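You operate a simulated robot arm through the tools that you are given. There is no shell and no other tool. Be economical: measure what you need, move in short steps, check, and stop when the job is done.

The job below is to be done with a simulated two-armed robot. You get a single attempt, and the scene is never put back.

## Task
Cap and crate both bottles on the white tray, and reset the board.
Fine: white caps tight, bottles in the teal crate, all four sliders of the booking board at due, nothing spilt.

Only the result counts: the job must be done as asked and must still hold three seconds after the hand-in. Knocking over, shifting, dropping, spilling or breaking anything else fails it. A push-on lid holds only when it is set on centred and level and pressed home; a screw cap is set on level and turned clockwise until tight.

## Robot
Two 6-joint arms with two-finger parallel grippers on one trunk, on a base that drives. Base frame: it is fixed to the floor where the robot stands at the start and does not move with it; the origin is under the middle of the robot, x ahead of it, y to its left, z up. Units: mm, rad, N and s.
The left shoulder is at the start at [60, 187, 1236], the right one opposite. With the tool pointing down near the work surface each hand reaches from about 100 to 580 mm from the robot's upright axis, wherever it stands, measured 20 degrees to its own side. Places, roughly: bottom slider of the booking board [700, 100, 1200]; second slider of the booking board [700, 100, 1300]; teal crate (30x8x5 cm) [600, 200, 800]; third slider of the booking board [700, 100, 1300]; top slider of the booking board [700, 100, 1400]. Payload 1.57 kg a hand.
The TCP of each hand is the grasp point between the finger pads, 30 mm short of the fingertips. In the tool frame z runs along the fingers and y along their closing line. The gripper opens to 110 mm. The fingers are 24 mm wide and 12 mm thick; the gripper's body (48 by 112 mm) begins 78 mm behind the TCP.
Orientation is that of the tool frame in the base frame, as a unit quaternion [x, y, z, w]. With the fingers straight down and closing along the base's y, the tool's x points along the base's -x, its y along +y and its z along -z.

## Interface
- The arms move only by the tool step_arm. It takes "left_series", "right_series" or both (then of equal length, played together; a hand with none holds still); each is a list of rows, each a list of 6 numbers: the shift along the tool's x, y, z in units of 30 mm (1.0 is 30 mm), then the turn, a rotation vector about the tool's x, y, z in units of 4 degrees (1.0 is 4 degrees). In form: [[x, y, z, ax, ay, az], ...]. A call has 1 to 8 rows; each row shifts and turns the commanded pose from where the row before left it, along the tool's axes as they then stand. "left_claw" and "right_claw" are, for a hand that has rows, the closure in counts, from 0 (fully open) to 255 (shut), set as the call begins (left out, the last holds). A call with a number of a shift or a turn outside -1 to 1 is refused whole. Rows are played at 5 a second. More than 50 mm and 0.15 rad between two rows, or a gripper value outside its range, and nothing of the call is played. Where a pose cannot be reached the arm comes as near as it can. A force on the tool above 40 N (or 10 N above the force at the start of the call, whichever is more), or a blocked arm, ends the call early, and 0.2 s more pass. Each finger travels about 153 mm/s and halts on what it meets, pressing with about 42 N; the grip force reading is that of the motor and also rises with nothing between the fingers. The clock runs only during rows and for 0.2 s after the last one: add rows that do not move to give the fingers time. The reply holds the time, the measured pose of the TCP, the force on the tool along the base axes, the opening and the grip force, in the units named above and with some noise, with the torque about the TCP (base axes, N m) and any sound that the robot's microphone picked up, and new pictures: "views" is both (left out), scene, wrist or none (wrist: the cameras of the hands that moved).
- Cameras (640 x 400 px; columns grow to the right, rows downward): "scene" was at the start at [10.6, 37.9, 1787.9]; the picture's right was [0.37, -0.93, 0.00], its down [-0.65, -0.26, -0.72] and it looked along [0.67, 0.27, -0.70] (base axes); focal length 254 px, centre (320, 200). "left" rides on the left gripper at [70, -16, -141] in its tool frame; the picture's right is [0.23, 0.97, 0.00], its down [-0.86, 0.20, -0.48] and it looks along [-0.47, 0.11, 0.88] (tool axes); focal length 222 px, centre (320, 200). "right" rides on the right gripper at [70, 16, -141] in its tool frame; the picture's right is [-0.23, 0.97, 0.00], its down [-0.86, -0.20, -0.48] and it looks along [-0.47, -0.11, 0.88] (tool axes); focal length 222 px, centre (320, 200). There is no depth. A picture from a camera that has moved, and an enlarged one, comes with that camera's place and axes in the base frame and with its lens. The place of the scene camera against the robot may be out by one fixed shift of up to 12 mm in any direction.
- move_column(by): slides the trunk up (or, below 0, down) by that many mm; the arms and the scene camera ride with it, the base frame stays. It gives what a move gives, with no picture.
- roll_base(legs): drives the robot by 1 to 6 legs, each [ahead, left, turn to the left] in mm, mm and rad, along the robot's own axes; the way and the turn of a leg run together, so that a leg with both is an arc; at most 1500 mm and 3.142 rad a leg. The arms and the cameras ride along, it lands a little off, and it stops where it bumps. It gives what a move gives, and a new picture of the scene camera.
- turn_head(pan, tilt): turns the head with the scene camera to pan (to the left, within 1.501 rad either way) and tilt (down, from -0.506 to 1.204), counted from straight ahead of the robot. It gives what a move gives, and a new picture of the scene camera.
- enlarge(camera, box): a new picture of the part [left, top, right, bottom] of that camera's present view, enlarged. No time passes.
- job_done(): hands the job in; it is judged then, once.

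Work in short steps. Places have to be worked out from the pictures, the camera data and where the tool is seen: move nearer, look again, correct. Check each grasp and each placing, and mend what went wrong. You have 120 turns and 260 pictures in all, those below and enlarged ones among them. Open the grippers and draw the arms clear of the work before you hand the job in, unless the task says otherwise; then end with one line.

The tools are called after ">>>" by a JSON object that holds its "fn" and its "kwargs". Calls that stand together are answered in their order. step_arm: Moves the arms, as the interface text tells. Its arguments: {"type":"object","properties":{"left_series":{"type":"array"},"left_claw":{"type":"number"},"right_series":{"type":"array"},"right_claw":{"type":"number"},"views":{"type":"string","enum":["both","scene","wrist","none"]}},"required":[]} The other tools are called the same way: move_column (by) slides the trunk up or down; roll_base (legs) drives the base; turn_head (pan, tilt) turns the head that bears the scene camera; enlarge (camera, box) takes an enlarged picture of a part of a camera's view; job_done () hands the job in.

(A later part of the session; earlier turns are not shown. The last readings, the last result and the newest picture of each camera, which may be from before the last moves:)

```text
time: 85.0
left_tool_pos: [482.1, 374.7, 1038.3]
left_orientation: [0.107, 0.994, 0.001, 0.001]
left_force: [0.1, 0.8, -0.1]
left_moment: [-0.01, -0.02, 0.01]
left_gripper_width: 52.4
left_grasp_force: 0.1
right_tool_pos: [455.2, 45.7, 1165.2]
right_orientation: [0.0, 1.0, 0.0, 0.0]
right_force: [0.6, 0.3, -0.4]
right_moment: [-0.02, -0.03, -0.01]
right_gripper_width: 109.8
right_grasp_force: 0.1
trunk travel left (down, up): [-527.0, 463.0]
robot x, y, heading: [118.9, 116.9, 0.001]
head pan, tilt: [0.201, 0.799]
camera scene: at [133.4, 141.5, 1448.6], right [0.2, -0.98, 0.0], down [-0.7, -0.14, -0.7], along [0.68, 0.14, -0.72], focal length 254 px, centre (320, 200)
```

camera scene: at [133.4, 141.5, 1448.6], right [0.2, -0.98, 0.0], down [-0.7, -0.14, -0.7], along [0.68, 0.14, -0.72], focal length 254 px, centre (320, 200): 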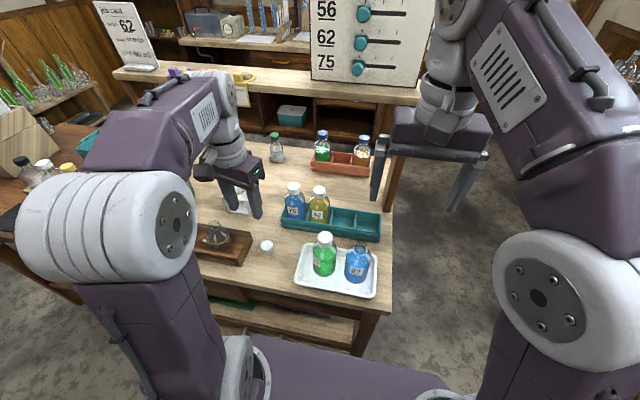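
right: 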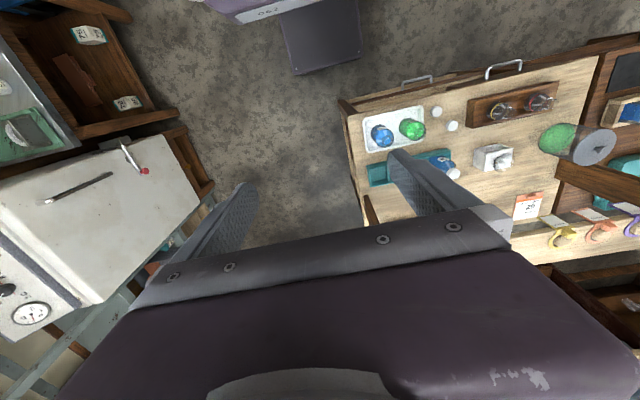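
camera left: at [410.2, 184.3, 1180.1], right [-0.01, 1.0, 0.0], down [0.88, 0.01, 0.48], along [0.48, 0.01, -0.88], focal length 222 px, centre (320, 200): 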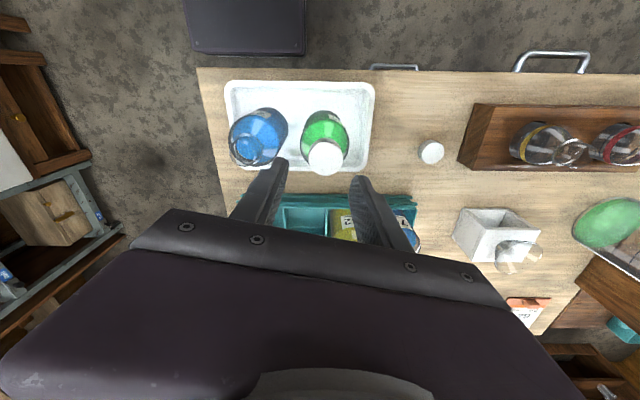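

The bottle 56 is at (479,191) and bottle 27 at about (480,107). I tilt the right hand 44° forward so it can hold the bottle body from the front.

>>> {"fn": "step_arm", "kwargs": {"right_series": [[0, 0, 0, 0, -1, 0], [0, 0, 0, 0, -1, 0], [0, 0, 0, 0, -1, 0], [0, 0, 0, 0, -1, 0], [0, 0, 0, 0, -1, 0], [0, 0, 0, 0, -1, 0]], "right_claw": 100, "views": "none"}}

>>> {"fn": "step_arm", "kwargs": {"right_series": [[0, 0, 0, 0, -1, 0], [0, 0, 0, 0, -1, 0], [0, 0, 0, 0, -1, 0], [0, 0, 0, 0, -1, 0], [0, 0, 0, 0, -1, 0]], "views": "both"}}

```text
time: 86.4
left_tool_pos: [483.1, 372.4, 1037.5]
left_orientation: [0.108, 0.994, 0.0, 0.002]
left_force: [-0.3, 0.2, 0.1]
left_moment: [-0.01, 0.0, -0.01]
left_gripper_width: 52.3
left_grasp_force: 0.1
right_tool_pos: [453.8, 43.7, 1165.8]
right_orientation: [-0.001, 0.978, 0.0, 0.209]
right_force: [0.0, -0.4, -0.4]
right_moment: [0.01, -0.01, 0.03]
right_gripper_width: 67.2
right_grasp_force: 0.0
trunk travel left (down, up): [-527.0, 463.0]
robot x, y, heading: [119.5, 117.6, 0.002]
head pan, tilt: [0.201, 0.799]
```

```text
time: 87.6
left_tool_pos: [483.6, 374.8, 1038.4]
left_orientation: [0.107, 0.994, 0.0, 0.003]
left_force: [-0.7, -0.3, 0.0]
left_moment: [0.01, -0.01, 0.01]
left_gripper_width: 52.2
left_grasp_force: 0.0
right_tool_pos: [477.5, 66.9, 1175.7]
right_orientation: [0.001, 0.927, -0.001, 0.375]
right_force: [0.4, 0.1, -0.4]
right_moment: [-0.01, -0.01, -0.01]
right_gripper_width: 67.0
right_grasp_force: 0.0
right hand out of reach, approached as far as the arm can: row 3, 4, 5
trunk travel left (down, up): [-527.0, 463.0]
robot x, y, heading: [118.0, 119.7, -0.006]
head pan, tilt: [0.201, 0.799]
camera scene: at [133.4, 141.0, 1448.6], right [0.2, -0.98, 0.0], down [-0.7, -0.14, -0.7], along [0.68, 0.14, -0.72], focal length 254 px, centre (320, 200)
camera right: at [329.0, 83.1, 1228.6], right [0.17, 0.97, 0.16], down [0.28, -0.2, 0.94], along [0.94, -0.11, -0.31], focal length 222 px, centre (320, 200)
```

scene: 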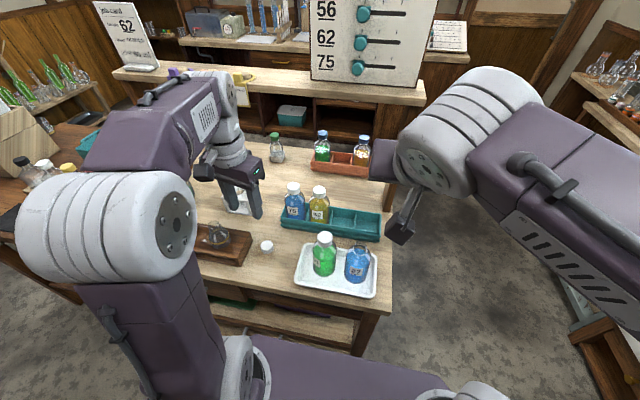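
right: 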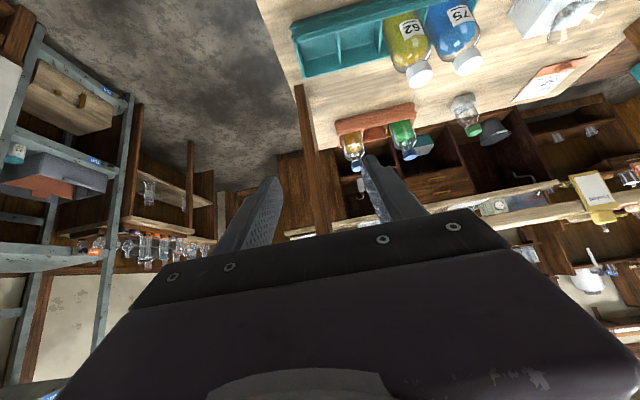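

The tilt is fine but too high for the reach; I bring the right hand to a pre-grasp point in front of bottle 56 at (415, 191, 944).

>>> {"fn": "step_arm", "kwargs": {"right_series": [[0.857, 0.517, 0.515, 0, 0, 0], [0.857, 0.517, 0.515, 0, 0, 0], [0.857, 0.517, 0.515, 0, 0, 0], [0.857, 0.517, 0.515, 0, 0, 0], [0.857, 0.517, 0.515, 0, 0, 0], [0.857, 0.517, 0.515, 0, 0, 0], [0.857, 0.517, 0.515, 0, 0, 0], [0.857, 0.517, 0.515, 0, 0, 0]], "views": "both"}}

```text
time: 89.4
left_tool_pos: [484.4, 374.5, 1038.8]
left_orientation: [0.108, 0.994, 0.0, 0.002]
left_force: [-0.3, 0.8, -0.2]
left_moment: [-0.06, 0.0, -0.02]
left_gripper_width: 52.3
left_grasp_force: 0.0
right_tool_pos: [416.3, 190.6, 942.6]
right_orientation: [0.0, 0.927, 0.0, 0.375]
right_force: [-0.3, -0.1, -0.2]
right_moment: [0.02, -0.03, -0.02]
right_gripper_width: 66.8
right_grasp_force: 0.0
trunk travel left (down, up): [-527.0, 463.0]
robot x, y, heading: [119.8, 114.9, -0.003]
head pan, tilt: [0.201, 0.799]
camera scene: at [133.4, 141.9, 1448.6], right [0.2, -0.98, 0.0], down [-0.7, -0.14, -0.7], along [0.68, 0.14, -0.72], focal length 254 px, centre (320, 200)
camera right: at [267.1, 206.5, 994.9], right [0.16, 0.97, 0.16], down [0.28, -0.2, 0.94], along [0.95, -0.11, -0.31], focal length 222 px, centre (320, 200)
```

scene: 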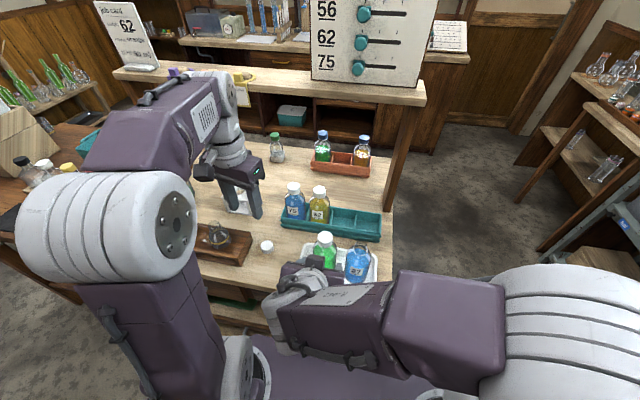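
right: 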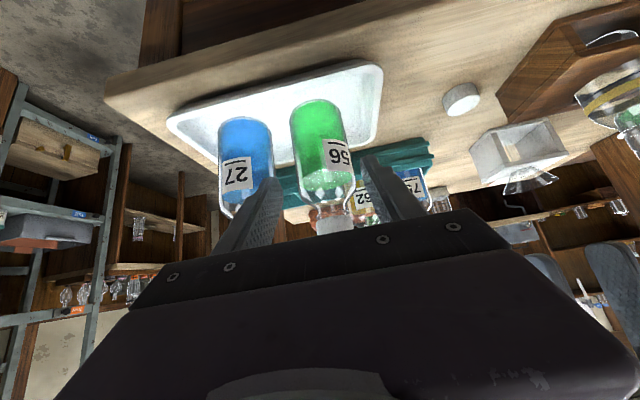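

The right hand lines up: the -y finger points into the 20 mm gap between the bottles. I advance 90 mm along the fingers.

>>> {"fn": "step_arm", "kwargs": {"right_series": [[0, 0, 0.9, 0, 0, 0], [0, 0, 0.9, 0, 0, 0]], "views": "wrist"}}

>>> {"fn": "enlarge", "kwargs": {"camera": "scene", "box": [270, 220, 390, 310]}}

```text
time: 90.0
left_tool_pos: [484.1, 373.7, 1037.5]
left_orientation: [0.108, 0.994, 0.0, 0.0]
left_force: [0.5, 0.4, 0.2]
left_moment: [0.0, -0.01, -0.02]
left_gripper_width: 52.4
left_grasp_force: 0.0
right_tool_pos: [454.0, 189.7, 902.0]
right_orientation: [0.001, 0.927, -0.001, 0.374]
right_force: [0.4, -0.3, -0.8]
right_moment: [0.02, 0.02, 0.03]
right_gripper_width: 66.9
right_grasp_force: 0.1
trunk travel left (down, up): [-527.0, 463.0]
robot x, y, heading: [120.5, 119.9, 0.004]
head pan, tilt: [0.201, 0.799]
camera right: at [305.2, 206.8, 954.9], right [0.16, 0.97, 0.16], down [0.28, -0.2, 0.94], along [0.94, -0.11, -0.31], focal length 222 px, centre (320, 200)
```

right: 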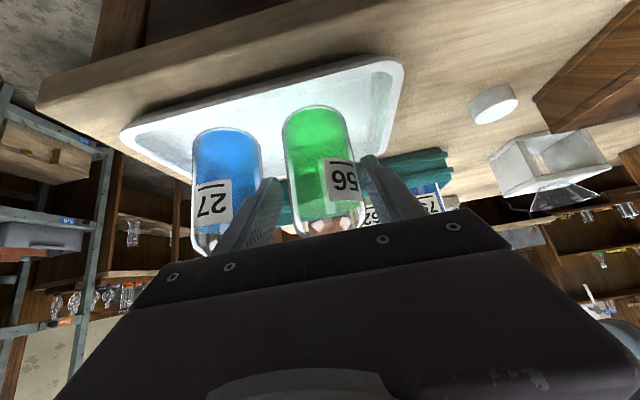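

```text
4.44 times, centred on (330, 265) of scene
camera zoom: at [134.0, 141.0, 1448.6], right [0.2, -0.98, 0.0], down [-0.7, -0.14, -0.7], along [0.68, 0.14, -0.72], focal length 1128 px, centre (276, -89)
```

zoom: 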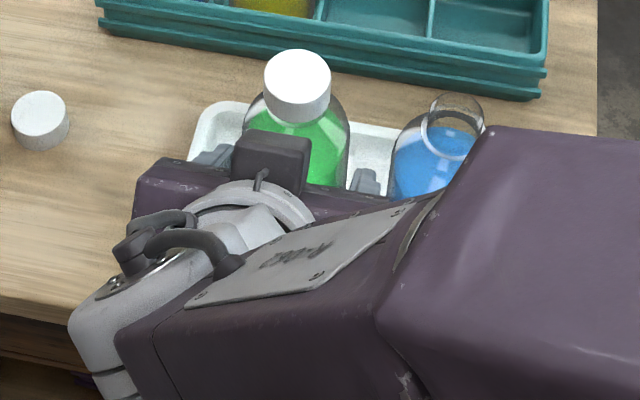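

Both fingers straddle bottle 56. I advance the last 30 mm and close.

>>> {"fn": "step_arm", "kwargs": {"right_series": [[0, 0.05, 0.9, 0, 0, 0]], "views": "none"}}

>>> {"fn": "step_arm", "kwargs": {"right_series": [[0, 0, 0, 0, 0, 0], [0, 0, 0, 0, 0, 0], [0, 0, 0, 0, 0, 0]], "right_claw": 255, "views": "wrist"}}

>>> {"fn": "enlarge", "kwargs": {"camera": "scene", "box": [270, 220, 390, 310]}}

```text
time: 90.4
left_tool_pos: [484.0, 374.6, 1037.8]
left_orientation: [0.108, 0.994, 0.0, 0.0]
left_force: [0.0, 0.6, -0.9]
left_moment: [-0.01, 0.02, 0.0]
left_gripper_width: 51.8
left_grasp_force: 0.1
right_tool_pos: [472.5, 192.6, 883.9]
right_orientation: [0.0, 0.928, 0.0, 0.373]
right_force: [0.5, 0.0, -0.5]
right_moment: [-0.01, 0.04, -0.02]
right_gripper_width: 66.8
right_grasp_force: 0.1
trunk travel left (down, up): [-527.0, 463.0]
robot x, y, heading: [116.8, 118.3, -0.01]
head pan, tilt: [0.201, 0.799]
```

```text
time: 91.2
left_tool_pos: [482.7, 373.8, 1038.1]
left_orientation: [0.108, 0.994, 0.0, 0.002]
left_force: [0.1, 0.0, 0.2]
left_moment: [0.0, -0.02, 0.01]
left_gripper_width: 52.5
left_grasp_force: 0.1
right_tool_pos: [471.9, 192.9, 884.5]
right_orientation: [0.0, 0.927, 0.0, 0.374]
right_force: [1.2, 0.1, 0.0]
right_moment: [-0.01, 0.02, -0.02]
right_gripper_width: 59.1
right_grasp_force: 42.3
trunk travel left (down, up): [-527.0, 463.0]
robot x, y, heading: [120.9, 119.0, -0.004]
head pan, tilt: [0.201, 0.799]
camera right: at [322.8, 208.9, 937.3], right [0.16, 0.97, 0.16], down [0.28, -0.2, 0.94], along [0.94, -0.11, -0.31], focal length 222 px, centre (320, 200)
```

right: 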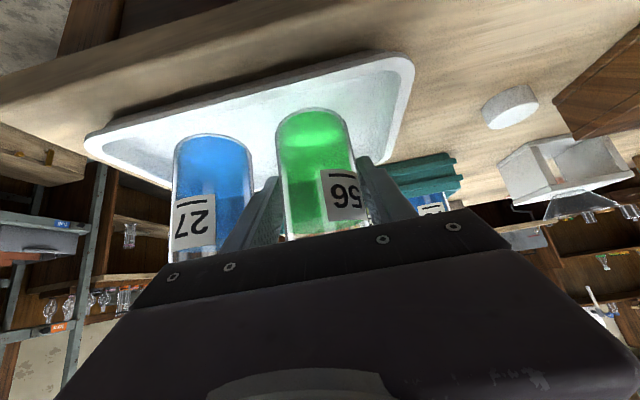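

```text
4.44 times, centred on (330, 265) of scene
camera zoom: at [133.7, 140.9, 1448.5], right [0.2, -0.98, 0.0], down [-0.7, -0.14, -0.7], along [0.68, 0.14, -0.72], focal length 1128 px, centre (276, -89)
```

zoom: 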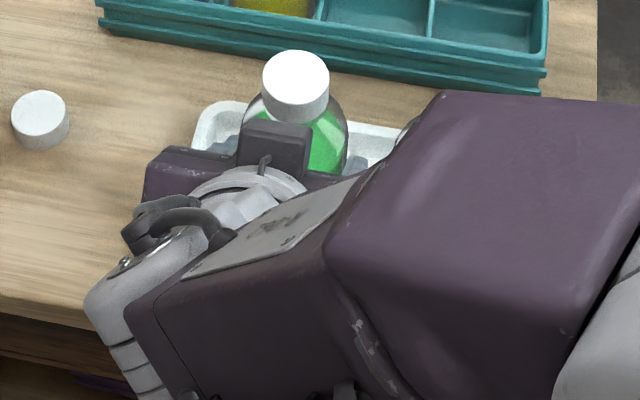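

Bottle 56 is held (59 mm wide, centre y≈193). The right hand's box is close to the cap, so I regrip 22 mm lower to leave room for the left fingers.

>>> {"fn": "step_arm", "kwargs": {"right_series": [[0, 0, 0, 0, 0, 0], [0.25, 0, 0.26, 0, 0, 0], [0.26, 0, 0.27, 0, 0, 0]], "right_claw": 104, "views": "none"}}

>>> {"fn": "step_arm", "kwargs": {"right_series": [[0, 0, 0, 0, 0, 0], [0, 0, 0, 0, 0, 0], [0, 0, 0, 0, 0, 0]], "right_claw": 255, "views": "wrist"}}

>>> {"fn": "enlarge", "kwargs": {"camera": "scene", "box": [270, 220, 390, 310]}}

```text
time: 92.0
left_tool_pos: [482.6, 374.6, 1038.8]
left_orientation: [0.109, 0.994, 0.0, 0.002]
left_force: [0.3, -0.3, 0.5]
left_moment: [0.0, 0.03, -0.02]
left_gripper_width: 52.4
left_grasp_force: 0.0
right_tool_pos: [472.4, 191.0, 862.8]
right_orientation: [0.0, 0.927, 0.0, 0.374]
right_force: [0.7, 1.5, -0.3]
right_moment: [-0.01, 0.02, 0.01]
right_gripper_width: 65.2
right_grasp_force: 0.1
trunk travel left (down, up): [-527.0, 463.0]
robot x, y, heading: [119.1, 117.1, 0.002]
head pan, tilt: [0.201, 0.799]
```

```text
time: 92.8
left_tool_pos: [483.6, 373.2, 1037.9]
left_orientation: [0.108, 0.994, -0.001, 0.002]
left_force: [-0.5, 0.3, -0.4]
left_moment: [-0.01, -0.01, -0.03]
left_gripper_width: 52.0
left_grasp_force: 0.0
right_tool_pos: [472.9, 191.8, 863.8]
right_orientation: [0.0, 0.927, 0.0, 0.375]
right_force: [-0.3, 0.2, -0.3]
right_moment: [0.0, -0.02, 0.0]
right_gripper_width: 58.9
right_grasp_force: 41.8
trunk travel left (down, up): [-527.0, 463.0]
robot x, y, heading: [119.6, 115.1, -0.002]
head pan, tilt: [0.201, 0.799]
camera right: at [323.2, 208.7, 915.9], right [0.16, 0.97, 0.16], down [0.28, -0.2, 0.94], along [0.95, -0.11, -0.31], focal length 222 px, centre (320, 200)
```

right: 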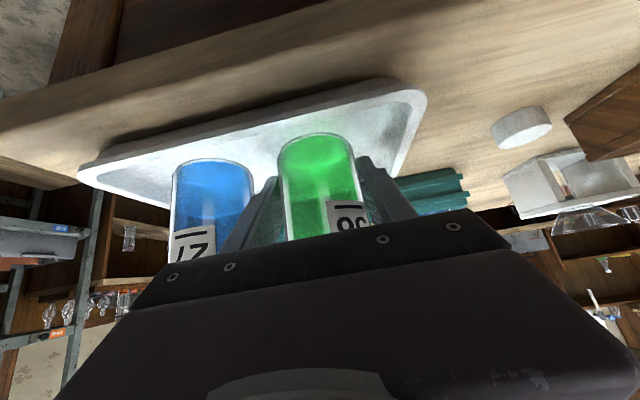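

```text
4.44 times, centred on (330, 265) of scene
camera zoom: at [133.4, 141.0, 1448.6], right [0.2, -0.98, 0.0], down [-0.7, -0.14, -0.7], along [0.68, 0.14, -0.72], focal length 1128 px, centre (276, -89)
```

zoom: 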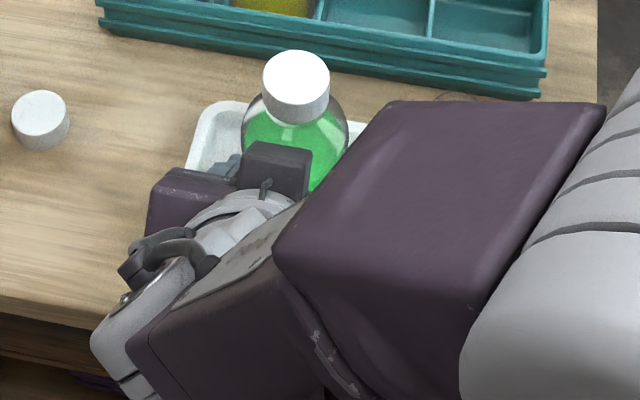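

Good clearance now. I bring the left hand over the cap (479,192) at safe height and turn it counter-clockwise to gain range.

>>> {"fn": "step_arm", "kwargs": {"left_series": [[-0.164, -0.847, 0, 0, 0, 0], [-0.164, -0.847, 0, 0, 0, 0], [-0.164, -0.847, 0, 0, 0, 0], [-0.164, -0.847, 0, 0, 0, 0], [-0.164, -0.847, 0, 0, 0, 0], [-0.164, -0.847, 0, 0, 0, 0], [-0.164, -0.847, 0, 0, 0, 0]], "views": "none"}}

>>> {"fn": "step_arm", "kwargs": {"left_series": [[0, 0, 0, 0, 0, -1], [0, 0, 0, 0, 0, -1], [0, 0, 0, 0, 0, -1], [0, 0, 0, 0, 0, -1], [0, 0, 0, 0, 0, -1], [0, 0, 0, 0, 0, -1], [0, 0, 0, 0, 0, -1]], "views": "both"}}

```text
time: 94.4
left_tool_pos: [476.7, 191.1, 1038.9]
left_orientation: [0.109, 0.994, 0.0, 0.001]
left_force: [0.2, -0.8, 0.3]
left_moment: [0.06, -0.02, -0.02]
left_gripper_width: 52.4
left_grasp_force: 0.0
right_tool_pos: [471.9, 191.6, 863.8]
right_orientation: [0.001, 0.927, 0.0, 0.375]
right_force: [0.1, -1.0, 0.1]
right_moment: [-0.08, 0.03, 0.02]
right_gripper_width: 58.6
right_grasp_force: 42.1
trunk travel left (down, up): [-527.0, 463.0]
robot x, y, heading: [120.1, 114.8, -0.004]
head pan, tilt: [0.201, 0.799]
```

```text
time: 96.0
left_tool_pos: [478.2, 192.2, 1038.5]
left_orientation: [-0.137, 0.991, 0.0, 0.002]
left_force: [-0.2, 0.0, -0.4]
left_moment: [-0.03, 0.01, -0.02]
left_gripper_width: 52.2
left_grasp_force: 0.1
right_tool_pos: [472.5, 190.8, 863.9]
right_orientation: [0.0, 0.927, 0.0, 0.375]
right_force: [0.2, -0.9, 0.1]
right_moment: [-0.08, 0.03, -0.02]
right_gripper_width: 58.6
right_grasp_force: 41.5
trunk travel left (down, up): [-527.0, 463.0]
robot x, y, heading: [120.7, 115.3, -0.001]
head pan, tilt: [0.201, 0.799]
camera scene: at [133.3, 140.7, 1448.6], right [0.2, -0.98, 0.0], down [-0.7, -0.14, -0.7], along [0.68, 0.14, -0.72], focal length 254 px, centre (320, 200)
camera left: at [413.8, 157.8, 1180.4], right [-0.48, 0.88, 0.0], down [0.77, 0.42, 0.48], along [0.42, 0.23, -0.88], focal length 222 px, centre (320, 200)
```

scene: 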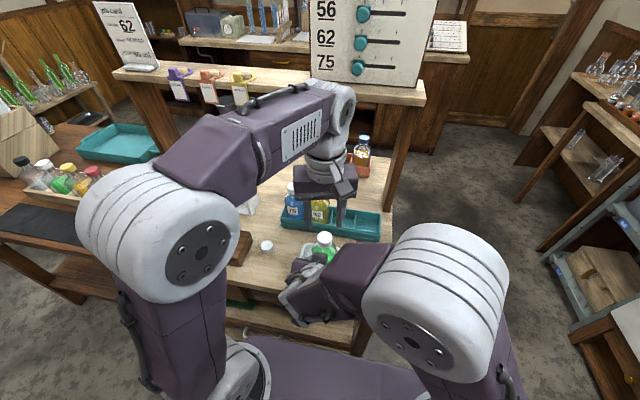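
left: 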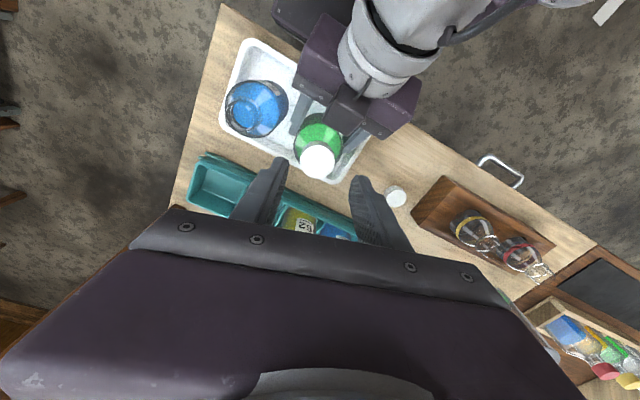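

Reach is good and the right hand is clear of the cap. I rotate to about -60°, shift 2 mm and descend around the cap.

>>> {"fn": "step_arm", "kwargs": {"left_series": [[0, 0, 0, 0, 0, -1], [0, 0, 0, 0, 0, -1], [0, 0, 0, 0, 0, -1], [0, 0, 0, 0, 0, -1], [0, 0, 0, 0, 0, -1], [0, 0, 0, 0, 0, -1], [0, 0, 0, 0, 0, -1], [0, 0, 0, 0, 0, -1]], "views": "none"}}

>>> {"fn": "step_arm", "kwargs": {"left_series": [[0, 0, 0, 0, 0, -1], [0, 0, 0, 0, 0, -1], [0, 0, 0, 0, 0, -1], [0.06, -0.03, 0, 0, 0, 0], [0, 0, 0.7, 0, 0, 0], [0, 0, 0.4, 0, 0, 0]], "views": "both"}}

>>> {"fn": "enlarge", "kwargs": {"camera": "left", "box": [260, 110, 380, 220]}}

>>> {"fn": "enlarge", "kwargs": {"camera": "scene", "box": [270, 200, 390, 290]}}

```text
time: 97.8
left_tool_pos: [477.5, 193.2, 1037.7]
left_orientation: [-0.404, 0.915, 0.0, 0.001]
left_force: [0.6, 0.6, 0.2]
left_moment: [-0.02, -0.01, -0.01]
left_gripper_width: 52.0
left_grasp_force: 0.0
right_tool_pos: [472.7, 192.3, 864.0]
right_orientation: [0.001, 0.927, -0.001, 0.374]
right_force: [0.0, -1.0, 0.2]
right_moment: [-0.09, 0.02, 0.01]
right_gripper_width: 58.7
right_grasp_force: 42.1
trunk travel left (down, up): [-527.0, 463.0]
robot x, y, heading: [124.0, 117.0, -0.003]
head pan, tilt: [0.201, 0.799]
```

```text
time: 99.2
left_tool_pos: [477.8, 190.6, 1004.0]
left_orientation: [-0.498, 0.867, -0.001, 0.001]
left_force: [-0.5, 0.5, 0.4]
left_moment: [-0.03, 0.0, -0.02]
left_gripper_width: 52.5
left_grasp_force: 0.0
right_tool_pos: [472.1, 192.2, 864.3]
right_orientation: [-0.001, 0.927, 0.001, 0.374]
right_force: [0.1, -0.6, 0.3]
right_moment: [-0.09, -0.01, 0.01]
right_gripper_width: 58.8
right_grasp_force: 41.7
trunk travel left (down, up): [-527.0, 463.0]
robot x, y, heading: [124.0, 115.0, 0.004]
head pan, tilt: [0.201, 0.799]
camera scene: at [133.3, 140.8, 1448.6], right [0.2, -0.98, 0.0], down [-0.7, -0.14, -0.7], along [0.68, 0.14, -0.72], focal length 254 px, centre (320, 200)
camera left: at [455.0, 122.2, 1146.2], right [-0.95, 0.3, 0.0], down [0.26, 0.84, 0.48], along [0.14, 0.46, -0.88], focal length 222 px, centre (320, 200)
```

scene: 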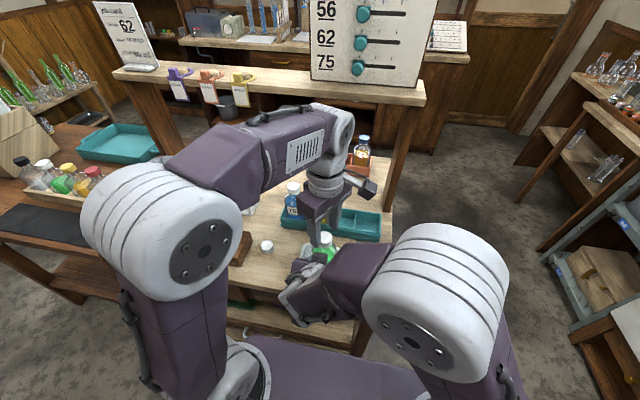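
left: 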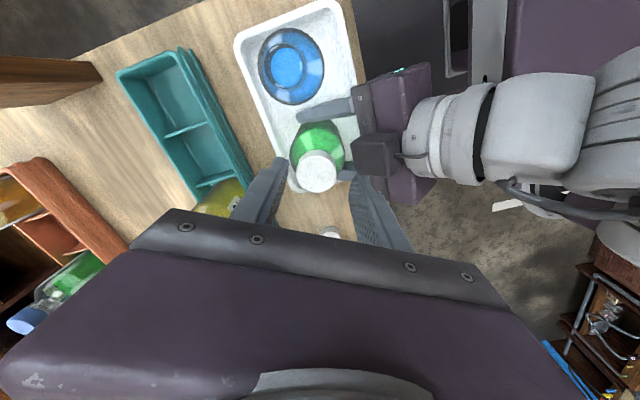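

```text
3.64 times, centred on (320, 165) of left
camera zoom: at [455.0, 122.2, 1146.2], right [-0.95, 0.3, 0.0], down [0.26, 0.84, 0.48], along [0.14, 0.46, -0.88], focal length 808 px, centre (320, 327)
```

zoom: 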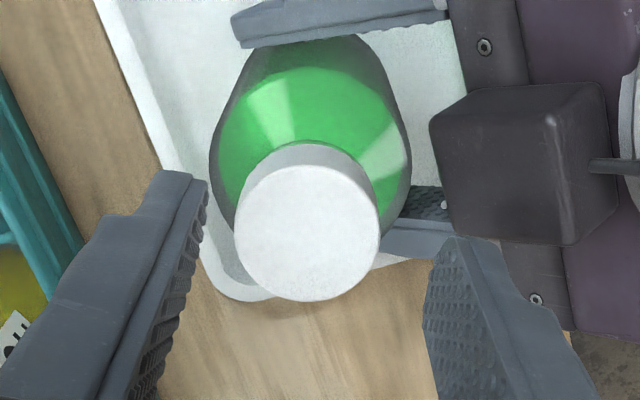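

```text
4.44 times, centred on (330, 245) of scene
camera zoom: at [133.3, 140.8, 1448.6], right [0.2, -0.98, 0.0], down [-0.7, -0.14, -0.7], along [0.68, 0.14, -0.72], focal length 1128 px, centre (276, 0)
```

zoom: 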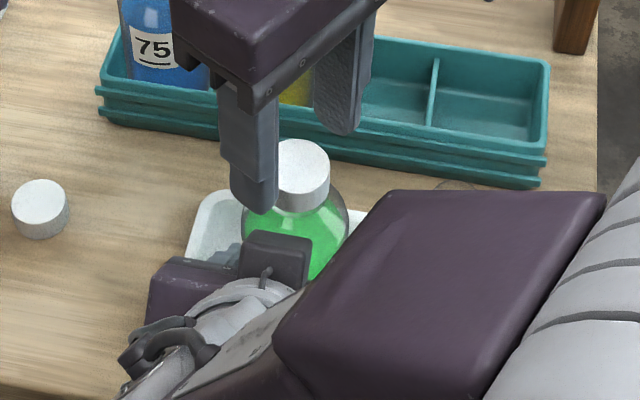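

The right hand's box would foul the front finger at this angle, so I turn to -24°, descend and grip.

>>> {"fn": "step_arm", "kwargs": {"left_series": [[0, 0, 0, 0, 0, 1], [0, 0, 0, 0, 0, 1], [0, 0, 0, 0, 0, 1], [0, 0, 0, 0, 0, 1], [0, 0, 0, 0, 0, 1], [0, 0, 0, 0, 0, 1], [0, 0, 0, 0, 0, 1], [0, 0, 0, 0, 0, 1]], "views": "none"}}

>>> {"fn": "step_arm", "kwargs": {"left_series": [[0, 0, 0, 0, 0, 1], [0, 0, 0.5, 0, 0, 0], [0, 0, 0.47, 0, 0, 0]], "views": "none"}}

>>> {"fn": "enlarge", "kwargs": {"camera": "left", "box": [250, 100, 390, 220]}}

>>> {"fn": "enlarge", "kwargs": {"camera": "scene", "box": [290, 210, 370, 280]}}

```text
time: 101.0
left_tool_pos: [477.5, 189.8, 1006.1]
left_orientation: [-0.238, 0.971, 0.0, 0.002]
left_force: [-0.4, -0.3, 0.6]
left_moment: [0.05, 0.01, 0.02]
left_gripper_width: 52.3
left_grasp_force: 0.1
right_tool_pos: [471.9, 192.6, 864.4]
right_orientation: [0.0, 0.927, 0.0, 0.374]
right_force: [-0.6, 0.1, 1.6]
right_moment: [-0.12, 0.02, -0.05]
right_gripper_width: 58.8
right_grasp_force: 42.0
trunk travel left (down, up): [-527.0, 463.0]
robot x, y, heading: [119.1, 118.1, -0.0]
head pan, tilt: [0.201, 0.799]
```

```text
time: 101.8
left_tool_pos: [477.3, 191.2, 975.7]
left_orientation: [-0.203, 0.979, 0.0, 0.002]
left_force: [-0.5, 0.5, -0.5]
left_moment: [-0.01, 0.02, 0.0]
left_gripper_width: 52.2
left_grasp_force: 0.1
right_tool_pos: [472.2, 191.7, 863.1]
right_orientation: [0.0, 0.927, 0.0, 0.375]
right_force: [-0.4, -0.1, 0.1]
right_moment: [-0.09, 0.03, -0.03]
right_gripper_width: 58.8
right_grasp_force: 42.7
trunk travel left (down, up): [-527.0, 463.0]
robot x, y, heading: [120.6, 117.0, -0.002]
head pan, tilt: [0.201, 0.799]
```

```text
3.33 times, centred on (320, 160) of left
camera zoom: at [419.0, 148.4, 1117.9], right [-0.6, 0.8, 0.0], down [0.7, 0.52, 0.48], along [0.39, 0.29, -0.88], focal length 740 px, centre (320, 333)
```

zoom: 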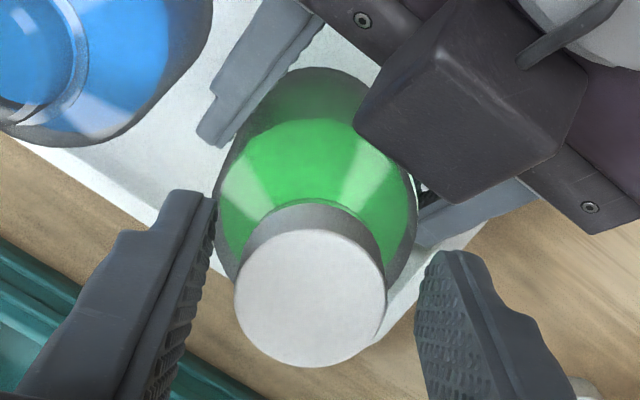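

```text
5.71 times, centred on (330, 245) of scene
camera zoom: at [133.2, 140.8, 1448.6], right [0.2, -0.98, 0.0], down [-0.7, -0.14, -0.7], along [0.68, 0.14, -0.72], focal length 1451 px, centre (263, -57)
```

zoom: 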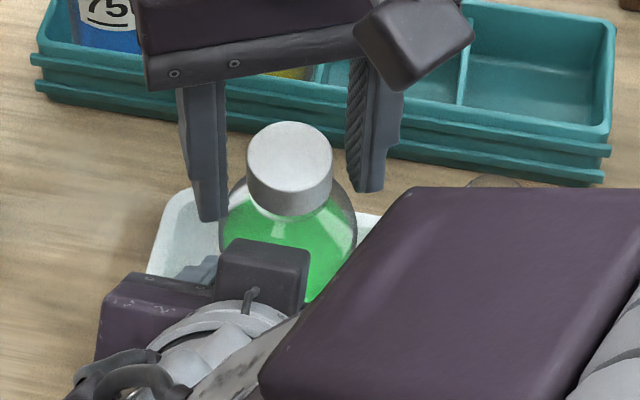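

Cap is centred between the fingers. I grip it and turn clockwise 44° with the bottle held.

>>> {"fn": "step_arm", "kwargs": {"left_series": [[0, 0, 0, 0, 0, 0], [0, 0, 0, 0, 0, 0], [0, 0, 0, 0, 0, 0]], "left_claw": 255, "views": "none"}}

>>> {"fn": "step_arm", "kwargs": {"left_series": [[0, 0, 0, 0, 0, 1], [0, 0, 0, 0, 0, 1], [0, 0, 0, 0, 0, 1], [0, 0, 0, 0, 0, 1], [0, 0, 0, 0, 0, 1]], "views": "none"}}

>>> {"fn": "step_arm", "kwargs": {"left_series": [[0, 0, 0, 0, 0, 1], [0, 0, 0, 0, 0, 1], [0, 0, 0, 0, 0, 1], [0, 0, 0, 0, 0, 1], [0, 0, 0, 0, 0, 1], [0, 0, 0, 0, 0, 1]], "views": "scene"}}

>>> {"fn": "enlarge", "kwargs": {"camera": "left", "box": [250, 100, 390, 220]}}

```text
time: 102.6
left_tool_pos: [477.7, 191.6, 976.2]
left_orientation: [-0.204, 0.979, -0.001, 0.001]
left_force: [5.2, -10.7, -0.3]
left_moment: [-0.2, -0.1, -0.04]
left_gripper_width: 32.4
left_grasp_force: 40.5
right_tool_pos: [471.6, 192.7, 863.7]
right_orientation: [-0.001, 0.927, 0.001, 0.375]
right_force: [-5.5, 10.8, 0.1]
right_moment: [-1.03, -0.52, 0.07]
right_gripper_width: 58.5
right_grasp_force: 42.1
trunk travel left (down, up): [-527.0, 463.0]
robot x, y, heading: [119.4, 118.5, -0.002]
head pan, tilt: [0.201, 0.799]
```

```text
time: 103.8
left_tool_pos: [477.4, 190.8, 975.9]
left_orientation: [-0.031, 1.0, 0.0, 0.001]
left_force: [-0.4, -5.3, -0.8]
left_moment: [-0.16, 0.03, -0.04]
left_gripper_width: 32.5
left_grasp_force: 40.6
right_tool_pos: [472.1, 191.2, 862.7]
right_orientation: [0.001, 0.927, 0.0, 0.375]
right_force: [1.2, 6.1, 0.5]
right_moment: [-0.49, 0.17, 0.01]
right_gripper_width: 58.7
right_grasp_force: 42.2
trunk travel left (down, up): [-527.0, 463.0]
robot x, y, heading: [121.5, 117.0, -0.001]
head pan, tilt: [0.201, 0.799]
```

```text
time: 105.2
left_tool_pos: [479.2, 191.7, 976.8]
left_orientation: [0.179, 0.984, 0.001, 0.0]
left_force: [-2.0, 11.8, -1.8]
left_moment: [0.41, 0.1, 0.03]
left_gripper_width: 32.6
left_grasp_force: 41.1
right_tool_pos: [473.2, 191.3, 863.1]
right_orientation: [0.001, 0.927, -0.002, 0.375]
right_force: [4.3, -11.4, 1.7]
right_moment: [0.86, 0.32, -0.13]
right_gripper_width: 58.5
right_grasp_force: 42.0
trunk travel left (down, up): [-527.0, 463.0]
robot x, y, heading: [119.9, 121.6, 0.001]
head pan, tilt: [0.201, 0.799]
camera scene: at [133.4, 140.9, 1448.6], right [0.2, -0.98, 0.0], down [-0.7, -0.14, -0.7], along [0.68, 0.14, -0.72], focal length 254 px, centre (320, 200)
```

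scene: 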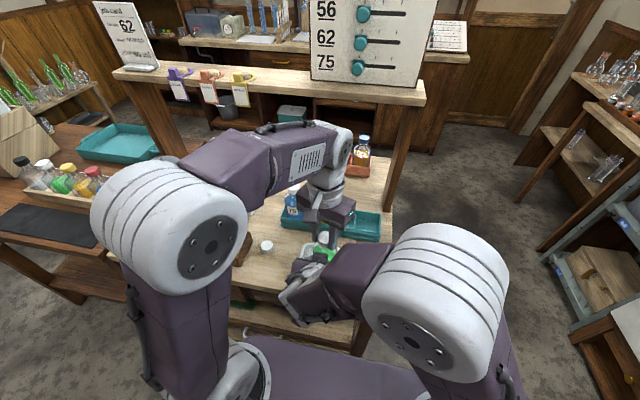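

```text
3.33 times, centred on (320, 160) of left
camera zoom: at [406.4, 199.7, 1118.0], right [0.13, 0.99, 0.0], down [0.87, -0.11, 0.48], along [0.48, -0.06, -0.88], focal length 740 px, centre (320, 333)
```

zoom: 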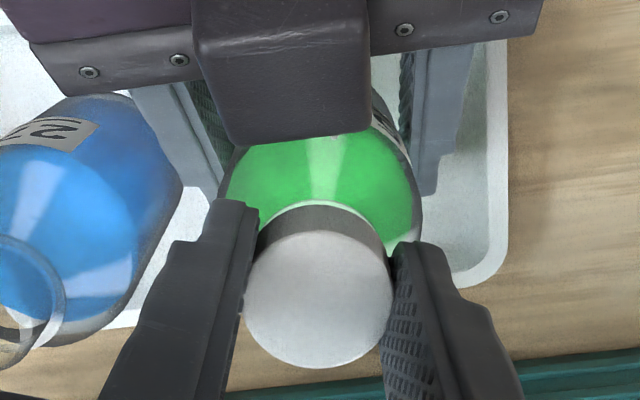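

Torque is still low, so the cap is still threading. There's room for ~24° more before the box.

>>> {"fn": "step_arm", "kwargs": {"left_series": [[0, 0, 0, 0, 0, 1], [0, 0, 0, 0, 0, 1], [0, 0, 0, 0, 0, 1], [0, 0, 0, 0, 0, 1], [0, 0, 0, 0, 0, 1], [0, 0, 0, 0, 0, 1]], "views": "none"}}

>>> {"fn": "enlarge", "kwargs": {"camera": "left", "box": [250, 100, 390, 220]}}

```text
time: 106.6
left_tool_pos: [478.3, 190.7, 973.9]
left_orientation: [0.377, 0.926, 0.001, 0.003]
left_force: [2.7, 19.8, 0.1]
left_moment: [0.37, -0.07, 0.95]
left_gripper_width: 32.7
left_grasp_force: 40.9
right_tool_pos: [472.3, 191.5, 864.1]
right_orientation: [0.002, 0.927, -0.001, 0.375]
right_force: [-4.0, -22.2, 3.1]
right_moment: [1.54, -0.45, -1.03]
right_gripper_width: 59.0
right_grasp_force: 42.1
trunk travel left (down, up): [-527.0, 463.0]
robot x, y, heading: [117.5, 114.3, -0.005]
head pan, tilt: [0.201, 0.799]
```

```text
3.33 times, centred on (320, 160) of left
camera zoom: at [416.1, 227.5, 1117.9], right [0.52, 0.85, 0.0], down [0.75, -0.46, 0.48], along [0.41, -0.25, -0.88], focal length 740 px, centre (320, 333)
```

zoom: 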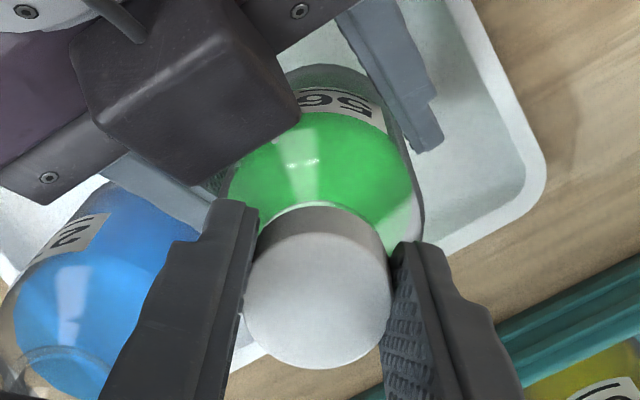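

Torque jumped to ~0.95 N·m with the opposite on the right hand: it appears tight, though the finger is near the box. I verify with a second stroke: open slightly, lift, rotate back, regrip and turn.

>>> {"fn": "step_arm", "kwargs": {"left_series": [[0, 0, 0, 0, 0, -0.5], [0, 0, 0, 0, 0, 0], [0, 0, -0.7, 0, 0, 0], [0, 0, -0.8, 0, 0, 0], [0, 0, 0, 0, 0, -1], [0, 0, 0, 0, 0, -1], [0, 0, 0, 0, 0, -1], [0, 0, 0, 0, 0, -1]], "left_claw": 160, "views": "none"}}

>>> {"fn": "step_arm", "kwargs": {"left_series": [[0, 0, 0, 0, 0, -1], [0, 0, 0, 0, 0, -1], [0, 0, 0, 0, 0, -1], [0, 0, 0, 0, 0, -1], [0, 0, 0, 0, 0, -1], [0, 0, 0, 0, 0, -1], [0, 0, 0, 0, 0, -1], [0, 0, 0, 0, 0, -1]], "left_claw": 134, "views": "none"}}

>>> {"fn": "step_arm", "kwargs": {"left_series": [[0, 0, 0, 0, 0, -1], [0, 0, 0, 0, 0, -1], [0, 0, 0, 0, 0, -1], [0, 0, 0, 0, 0, -1], [0, 0, 0.7, 0, 0, 0], [0, 0, 0.76, 0, 0, 0]], "views": "none"}}

>>> {"fn": "enlarge", "kwargs": {"camera": "left", "box": [250, 100, 390, 220]}}

```text
time: 108.4
left_tool_pos: [478.8, 191.2, 1020.1]
left_orientation: [0.229, 0.974, 0.0, 0.001]
left_force: [-0.3, 0.5, -0.4]
left_moment: [-0.02, -0.01, 0.01]
left_gripper_width: 40.9
left_grasp_force: 0.0
right_tool_pos: [471.6, 191.2, 863.8]
right_orientation: [0.001, 0.927, -0.001, 0.375]
right_force: [-0.5, -0.5, -0.3]
right_moment: [-0.03, 0.03, 0.02]
right_gripper_width: 58.7
right_grasp_force: 42.0
trunk travel left (down, up): [-527.0, 463.0]
robot x, y, heading: [120.1, 116.1, -0.001]
head pan, tilt: [0.201, 0.799]
```

```text
time: 110.2
left_tool_pos: [478.7, 190.5, 1021.5]
left_orientation: [-0.048, 0.999, 0.0, 0.001]
left_force: [-0.2, -0.1, -0.2]
left_moment: [0.01, -0.03, -0.03]
left_gripper_width: 51.9
left_grasp_force: 0.1
right_tool_pos: [471.9, 191.9, 863.3]
right_orientation: [0.0, 0.927, -0.001, 0.375]
right_force: [0.6, -0.5, -0.4]
right_moment: [-0.01, 0.04, 0.01]
right_gripper_width: 58.7
right_grasp_force: 42.5
trunk travel left (down, up): [-527.0, 463.0]
robot x, y, heading: [119.0, 116.2, -0.003]
head pan, tilt: [0.201, 0.799]
```

```text
time: 111.6
left_tool_pos: [480.2, 190.5, 975.5]
left_orientation: [-0.187, 0.982, -0.001, 0.001]
left_force: [0.3, 0.5, -0.2]
left_moment: [-0.02, 0.01, -0.01]
left_gripper_width: 52.1
left_grasp_force: 0.1
right_tool_pos: [472.5, 191.1, 863.1]
right_orientation: [0.0, 0.927, 0.0, 0.374]
right_force: [0.1, 0.9, 1.2]
right_moment: [-0.01, 0.06, -0.04]
right_gripper_width: 58.8
right_grasp_force: 42.1
trunk travel left (down, up): [-527.0, 463.0]
robot x, y, heading: [120.4, 117.8, -0.005]
head pan, tilt: [0.201, 0.799]
```

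```text
3.33 times, centred on (320, 160) of left
camera zoom: at [419.9, 149.1, 1117.9], right [-0.57, 0.82, 0.0], down [0.72, 0.5, 0.48], along [0.4, 0.27, -0.88], focal length 740 px, centre (320, 333)
```

zoom: 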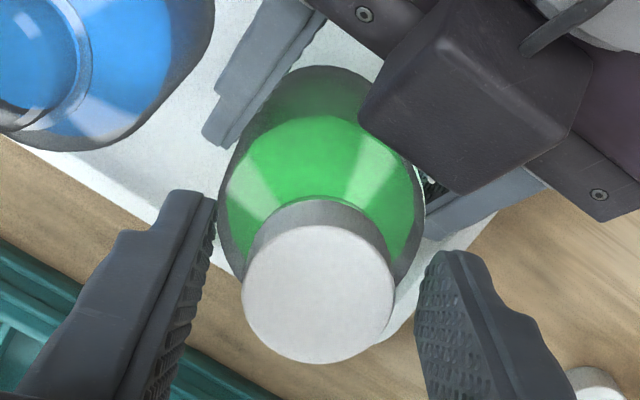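

Cap is centred and level. I regrip and turn clockwise a few steps, checking the torque.

>>> {"fn": "step_arm", "kwargs": {"left_series": [[0, 0, 0, 0, 0, 0], [0, 0, 0, 0, 0, 0], [0, 0, 0, 0, 0, 0]], "left_claw": 255, "views": "none"}}

>>> {"fn": "step_arm", "kwargs": {"left_series": [[0, 0, 0, 0, 0, 1], [0, 0, 0, 0, 0, 1], [0, 0, 0, 0, 0, 1]], "views": "none"}}

>>> {"fn": "step_arm", "kwargs": {"left_series": [[0, 0, 0, 0, 0, 1], [0, 0, 0, 0, 0, 1], [0, 0, 0, 0, 0, 1]], "views": "none"}}

```text
time: 112.4
left_tool_pos: [479.0, 190.8, 977.1]
left_orientation: [-0.188, 0.982, 0.0, 0.002]
left_force: [0.1, 1.8, -0.7]
left_moment: [0.02, -0.02, 0.0]
left_gripper_width: 32.4
left_grasp_force: 40.8
right_tool_pos: [471.9, 191.4, 862.7]
right_orientation: [0.001, 0.927, 0.0, 0.374]
right_force: [-0.7, -1.3, -0.8]
right_moment: [0.07, -0.07, 0.0]
right_gripper_width: 58.7
right_grasp_force: 41.8
trunk travel left (down, up): [-527.0, 463.0]
robot x, y, heading: [119.5, 117.8, -0.001]
head pan, tilt: [0.201, 0.799]
```

```text
time: 113.2
left_tool_pos: [478.4, 190.3, 975.7]
left_orientation: [-0.083, 0.997, 0.0, 0.001]
left_force: [-0.9, 1.0, -2.4]
left_moment: [0.08, 0.05, 0.9]
left_gripper_width: 33.0
left_grasp_force: 41.1
right_tool_pos: [472.3, 192.0, 863.4]
right_orientation: [0.0, 0.927, 0.0, 0.374]
right_force: [1.1, -1.4, 1.0]
right_moment: [0.11, 0.01, -0.91]
right_gripper_width: 58.8
right_grasp_force: 42.6
trunk travel left (down, up): [-527.0, 463.0]
robot x, y, heading: [120.3, 119.4, -0.005]
head pan, tilt: [0.201, 0.799]
```

```text
time: 114.0
left_tool_pos: [478.3, 191.3, 976.7]
left_orientation: [0.022, 1.0, 0.0, 0.001]
left_force: [-3.0, 4.8, -5.7]
left_moment: [0.14, 0.17, 1.04]
left_gripper_width: 32.9
left_grasp_force: 41.1
right_tool_pos: [471.4, 191.4, 862.6]
right_orientation: [0.0, 0.927, 0.0, 0.375]
right_force: [3.0, -4.8, 2.0]
right_moment: [0.38, 0.24, -1.04]
right_gripper_width: 58.8
right_grasp_force: 42.1
trunk travel left (down, up): [-527.0, 463.0]
robot x, y, heading: [119.2, 121.2, -0.002]
head pan, tilt: [0.201, 0.799]
```

The torque rises at once to ~1 N·m with no side contact: cap 56 is tight. The left keeps hold of the cap while the right opens and retracts along its axis.

>>> {"fn": "step_arm", "kwargs": {"right_series": [[0, 0, 0, 0, 0, 0], [0, 0, 0, 0, 0, 0], [0, 0, -0.8, 0, 0, 0], [0, 0, -0.9, 0, 0, 0], [0, 0, -0.9, 0, 0, 0], [0, 0, -0.9, 0, 0, 0], [-0.5, 0, -0.9, 0, 0, 0]], "right_claw": 102, "views": "wrist"}}

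>>> {"fn": "enlarge", "kwargs": {"camera": "scene", "box": [270, 190, 400, 310]}}

```text
time: 115.6
left_tool_pos: [479.4, 190.1, 976.9]
left_orientation: [0.022, 1.0, 0.0, 0.002]
left_force: [0.2, 0.1, -3.1]
left_moment: [-0.01, -0.01, 0.04]
left_gripper_width: 32.8
left_grasp_force: 40.6
right_tool_pos: [391.3, 192.5, 968.7]
right_orientation: [0.001, 0.927, -0.001, 0.374]
right_force: [0.3, -0.6, 0.8]
right_moment: [0.0, 0.0, -0.03]
right_gripper_width: 66.1
right_grasp_force: 0.0
trunk travel left (down, up): [-527.0, 463.0]
robot x, y, heading: [120.8, 113.3, 0.003]
head pan, tilt: [0.201, 0.799]
camera right: at [242.0, 209.0, 1021.0], right [0.16, 0.97, 0.16], down [0.28, -0.2, 0.94], along [0.94, -0.11, -0.31], focal length 222 px, centre (320, 200)
```

right: 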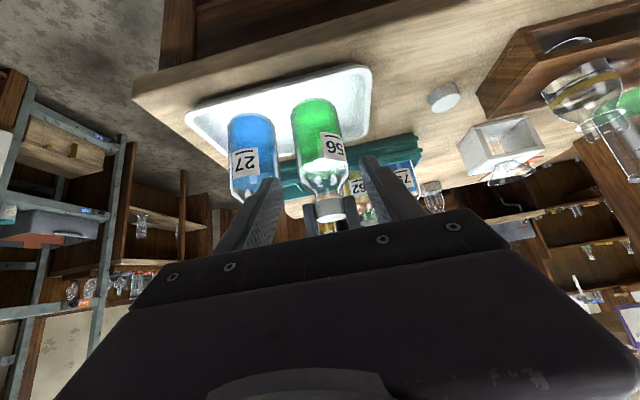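

```text
3.33 times, centred on (335, 250) of scene
camera zoom: at [133.4, 140.2, 1448.6], right [0.2, -0.98, 0.0], down [-0.7, -0.14, -0.7], along [0.68, 0.14, -0.72], focal length 846 px, centre (270, 33)
```

zoom: 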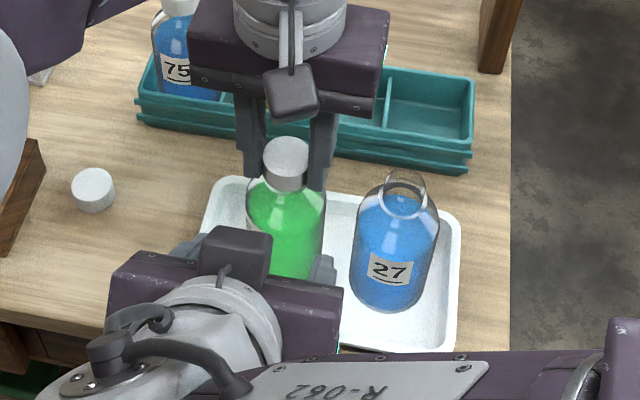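

Right is clear. I lift bottle 56 by its tight cap about 66 mm and check how it hangs.

>>> {"fn": "step_arm", "kwargs": {"left_series": [[0, 0, -0.3, 0, 0, 0], [0, 0, -0.6, 0, 0, 0], [0, 0, -0.6, 0, 0, 0], [0, 0, -0.7, 0, 0, 0], [0, 0, 0, 0, 0, 0]], "views": "wrist"}}

>>> {"fn": "enlarge", "kwargs": {"camera": "scene", "box": [260, 150, 400, 290]}}

```text
time: 116.8
left_tool_pos: [478.2, 191.8, 1042.9]
left_orientation: [0.02, 1.0, -0.001, 0.001]
left_force: [-0.4, 0.7, -2.3]
left_moment: [-0.01, 0.01, -0.02]
left_gripper_width: 32.8
left_grasp_force: 41.3
right_tool_pos: [391.5, 191.9, 967.8]
right_orientation: [0.0, 0.927, 0.001, 0.375]
right_force: [-0.1, 0.6, -0.7]
right_moment: [-0.02, -0.01, 0.02]
right_gripper_width: 66.2
right_grasp_force: 0.1
trunk travel left (down, up): [-527.0, 463.0]
robot x, y, heading: [121.7, 117.2, -0.0]
head pan, tilt: [0.201, 0.799]
camera left: at [407.9, 177.2, 1184.8], right [-0.19, 0.98, 0.0], down [0.86, 0.16, 0.48], along [0.47, 0.09, -0.88], focal length 222 px, centre (320, 200)
```

left: 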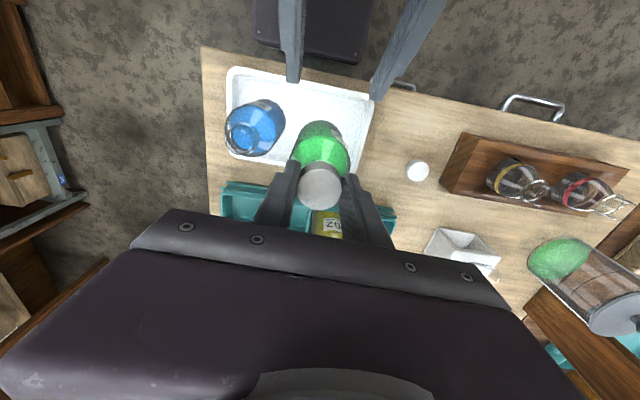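

```text
2.86 times, centred on (330, 220) of scene
camera zoom: at [133.9, 140.9, 1448.6], right [0.2, -0.98, 0.0], down [-0.7, -0.14, -0.7], along [0.68, 0.14, -0.72], focal length 725 px, centre (291, 143)
```

zoom: 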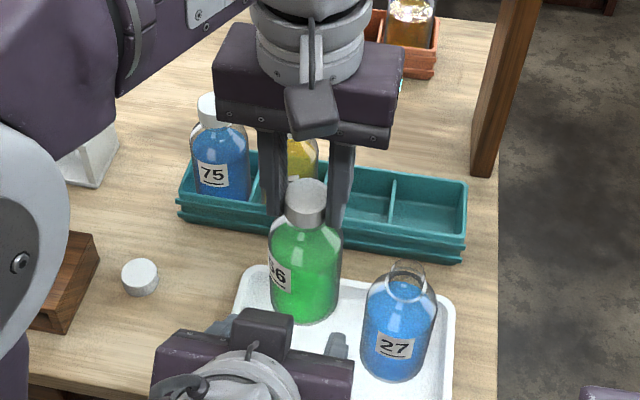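

It hangs straight (~0.3 kg). However, with a vertical hand the wrist would foul the shelf over the crate, so placing will use a tilted grip later. I set 56 back on the tray 13 mm further from 27, to cap bottle 27 first.

>>> {"fn": "step_arm", "kwargs": {"left_series": [[0, 0.43, 0, 0, 0, 0], [0, 0, 0.8, 0, 0, 0], [0, 0, 0.8, 0, 0, 0], [0, 0, 0.4, 0, 0, 0], [0, 0, 0.15, 0, 0, 0], [0, 0, 0.08, 0, 0, 0]], "views": "none"}}

>>> {"fn": "enlarge", "kwargs": {"camera": "scene", "box": [260, 190, 400, 310]}}

```text
time: 118.2
left_tool_pos: [477.2, 203.2, 975.7]
left_orientation: [0.021, 1.0, -0.001, 0.002]
left_force: [-0.1, 0.8, 1.8]
left_moment: [0.06, 0.07, 0.01]
left_gripper_width: 32.9
left_grasp_force: 40.9
right_tool_pos: [391.6, 192.8, 968.2]
right_orientation: [0.0, 0.927, 0.0, 0.374]
right_force: [0.3, 0.3, 0.5]
right_moment: [-0.01, -0.01, 0.02]
right_gripper_width: 65.9
right_grasp_force: 0.0
trunk travel left (down, up): [-527.0, 463.0]
robot x, y, heading: [124.3, 114.7, -0.001]
head pan, tilt: [0.201, 0.799]
```

```text
3.33 times, centred on (330, 250) of scene
camera zoom: at [132.8, 141.0, 1448.7], right [0.2, -0.98, 0.0], down [-0.7, -0.14, -0.7], along [0.68, 0.14, -0.72], focal length 846 px, centre (287, 33)
```

zoom: 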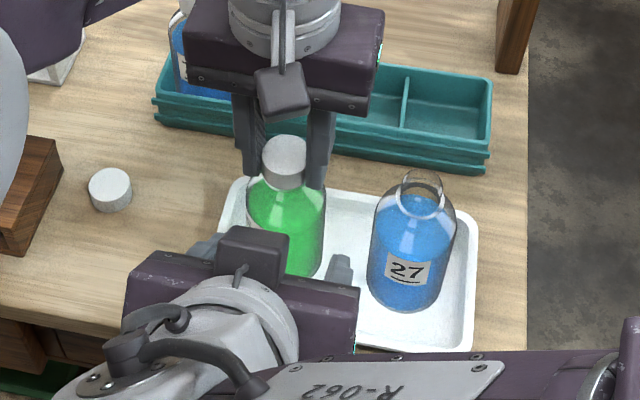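

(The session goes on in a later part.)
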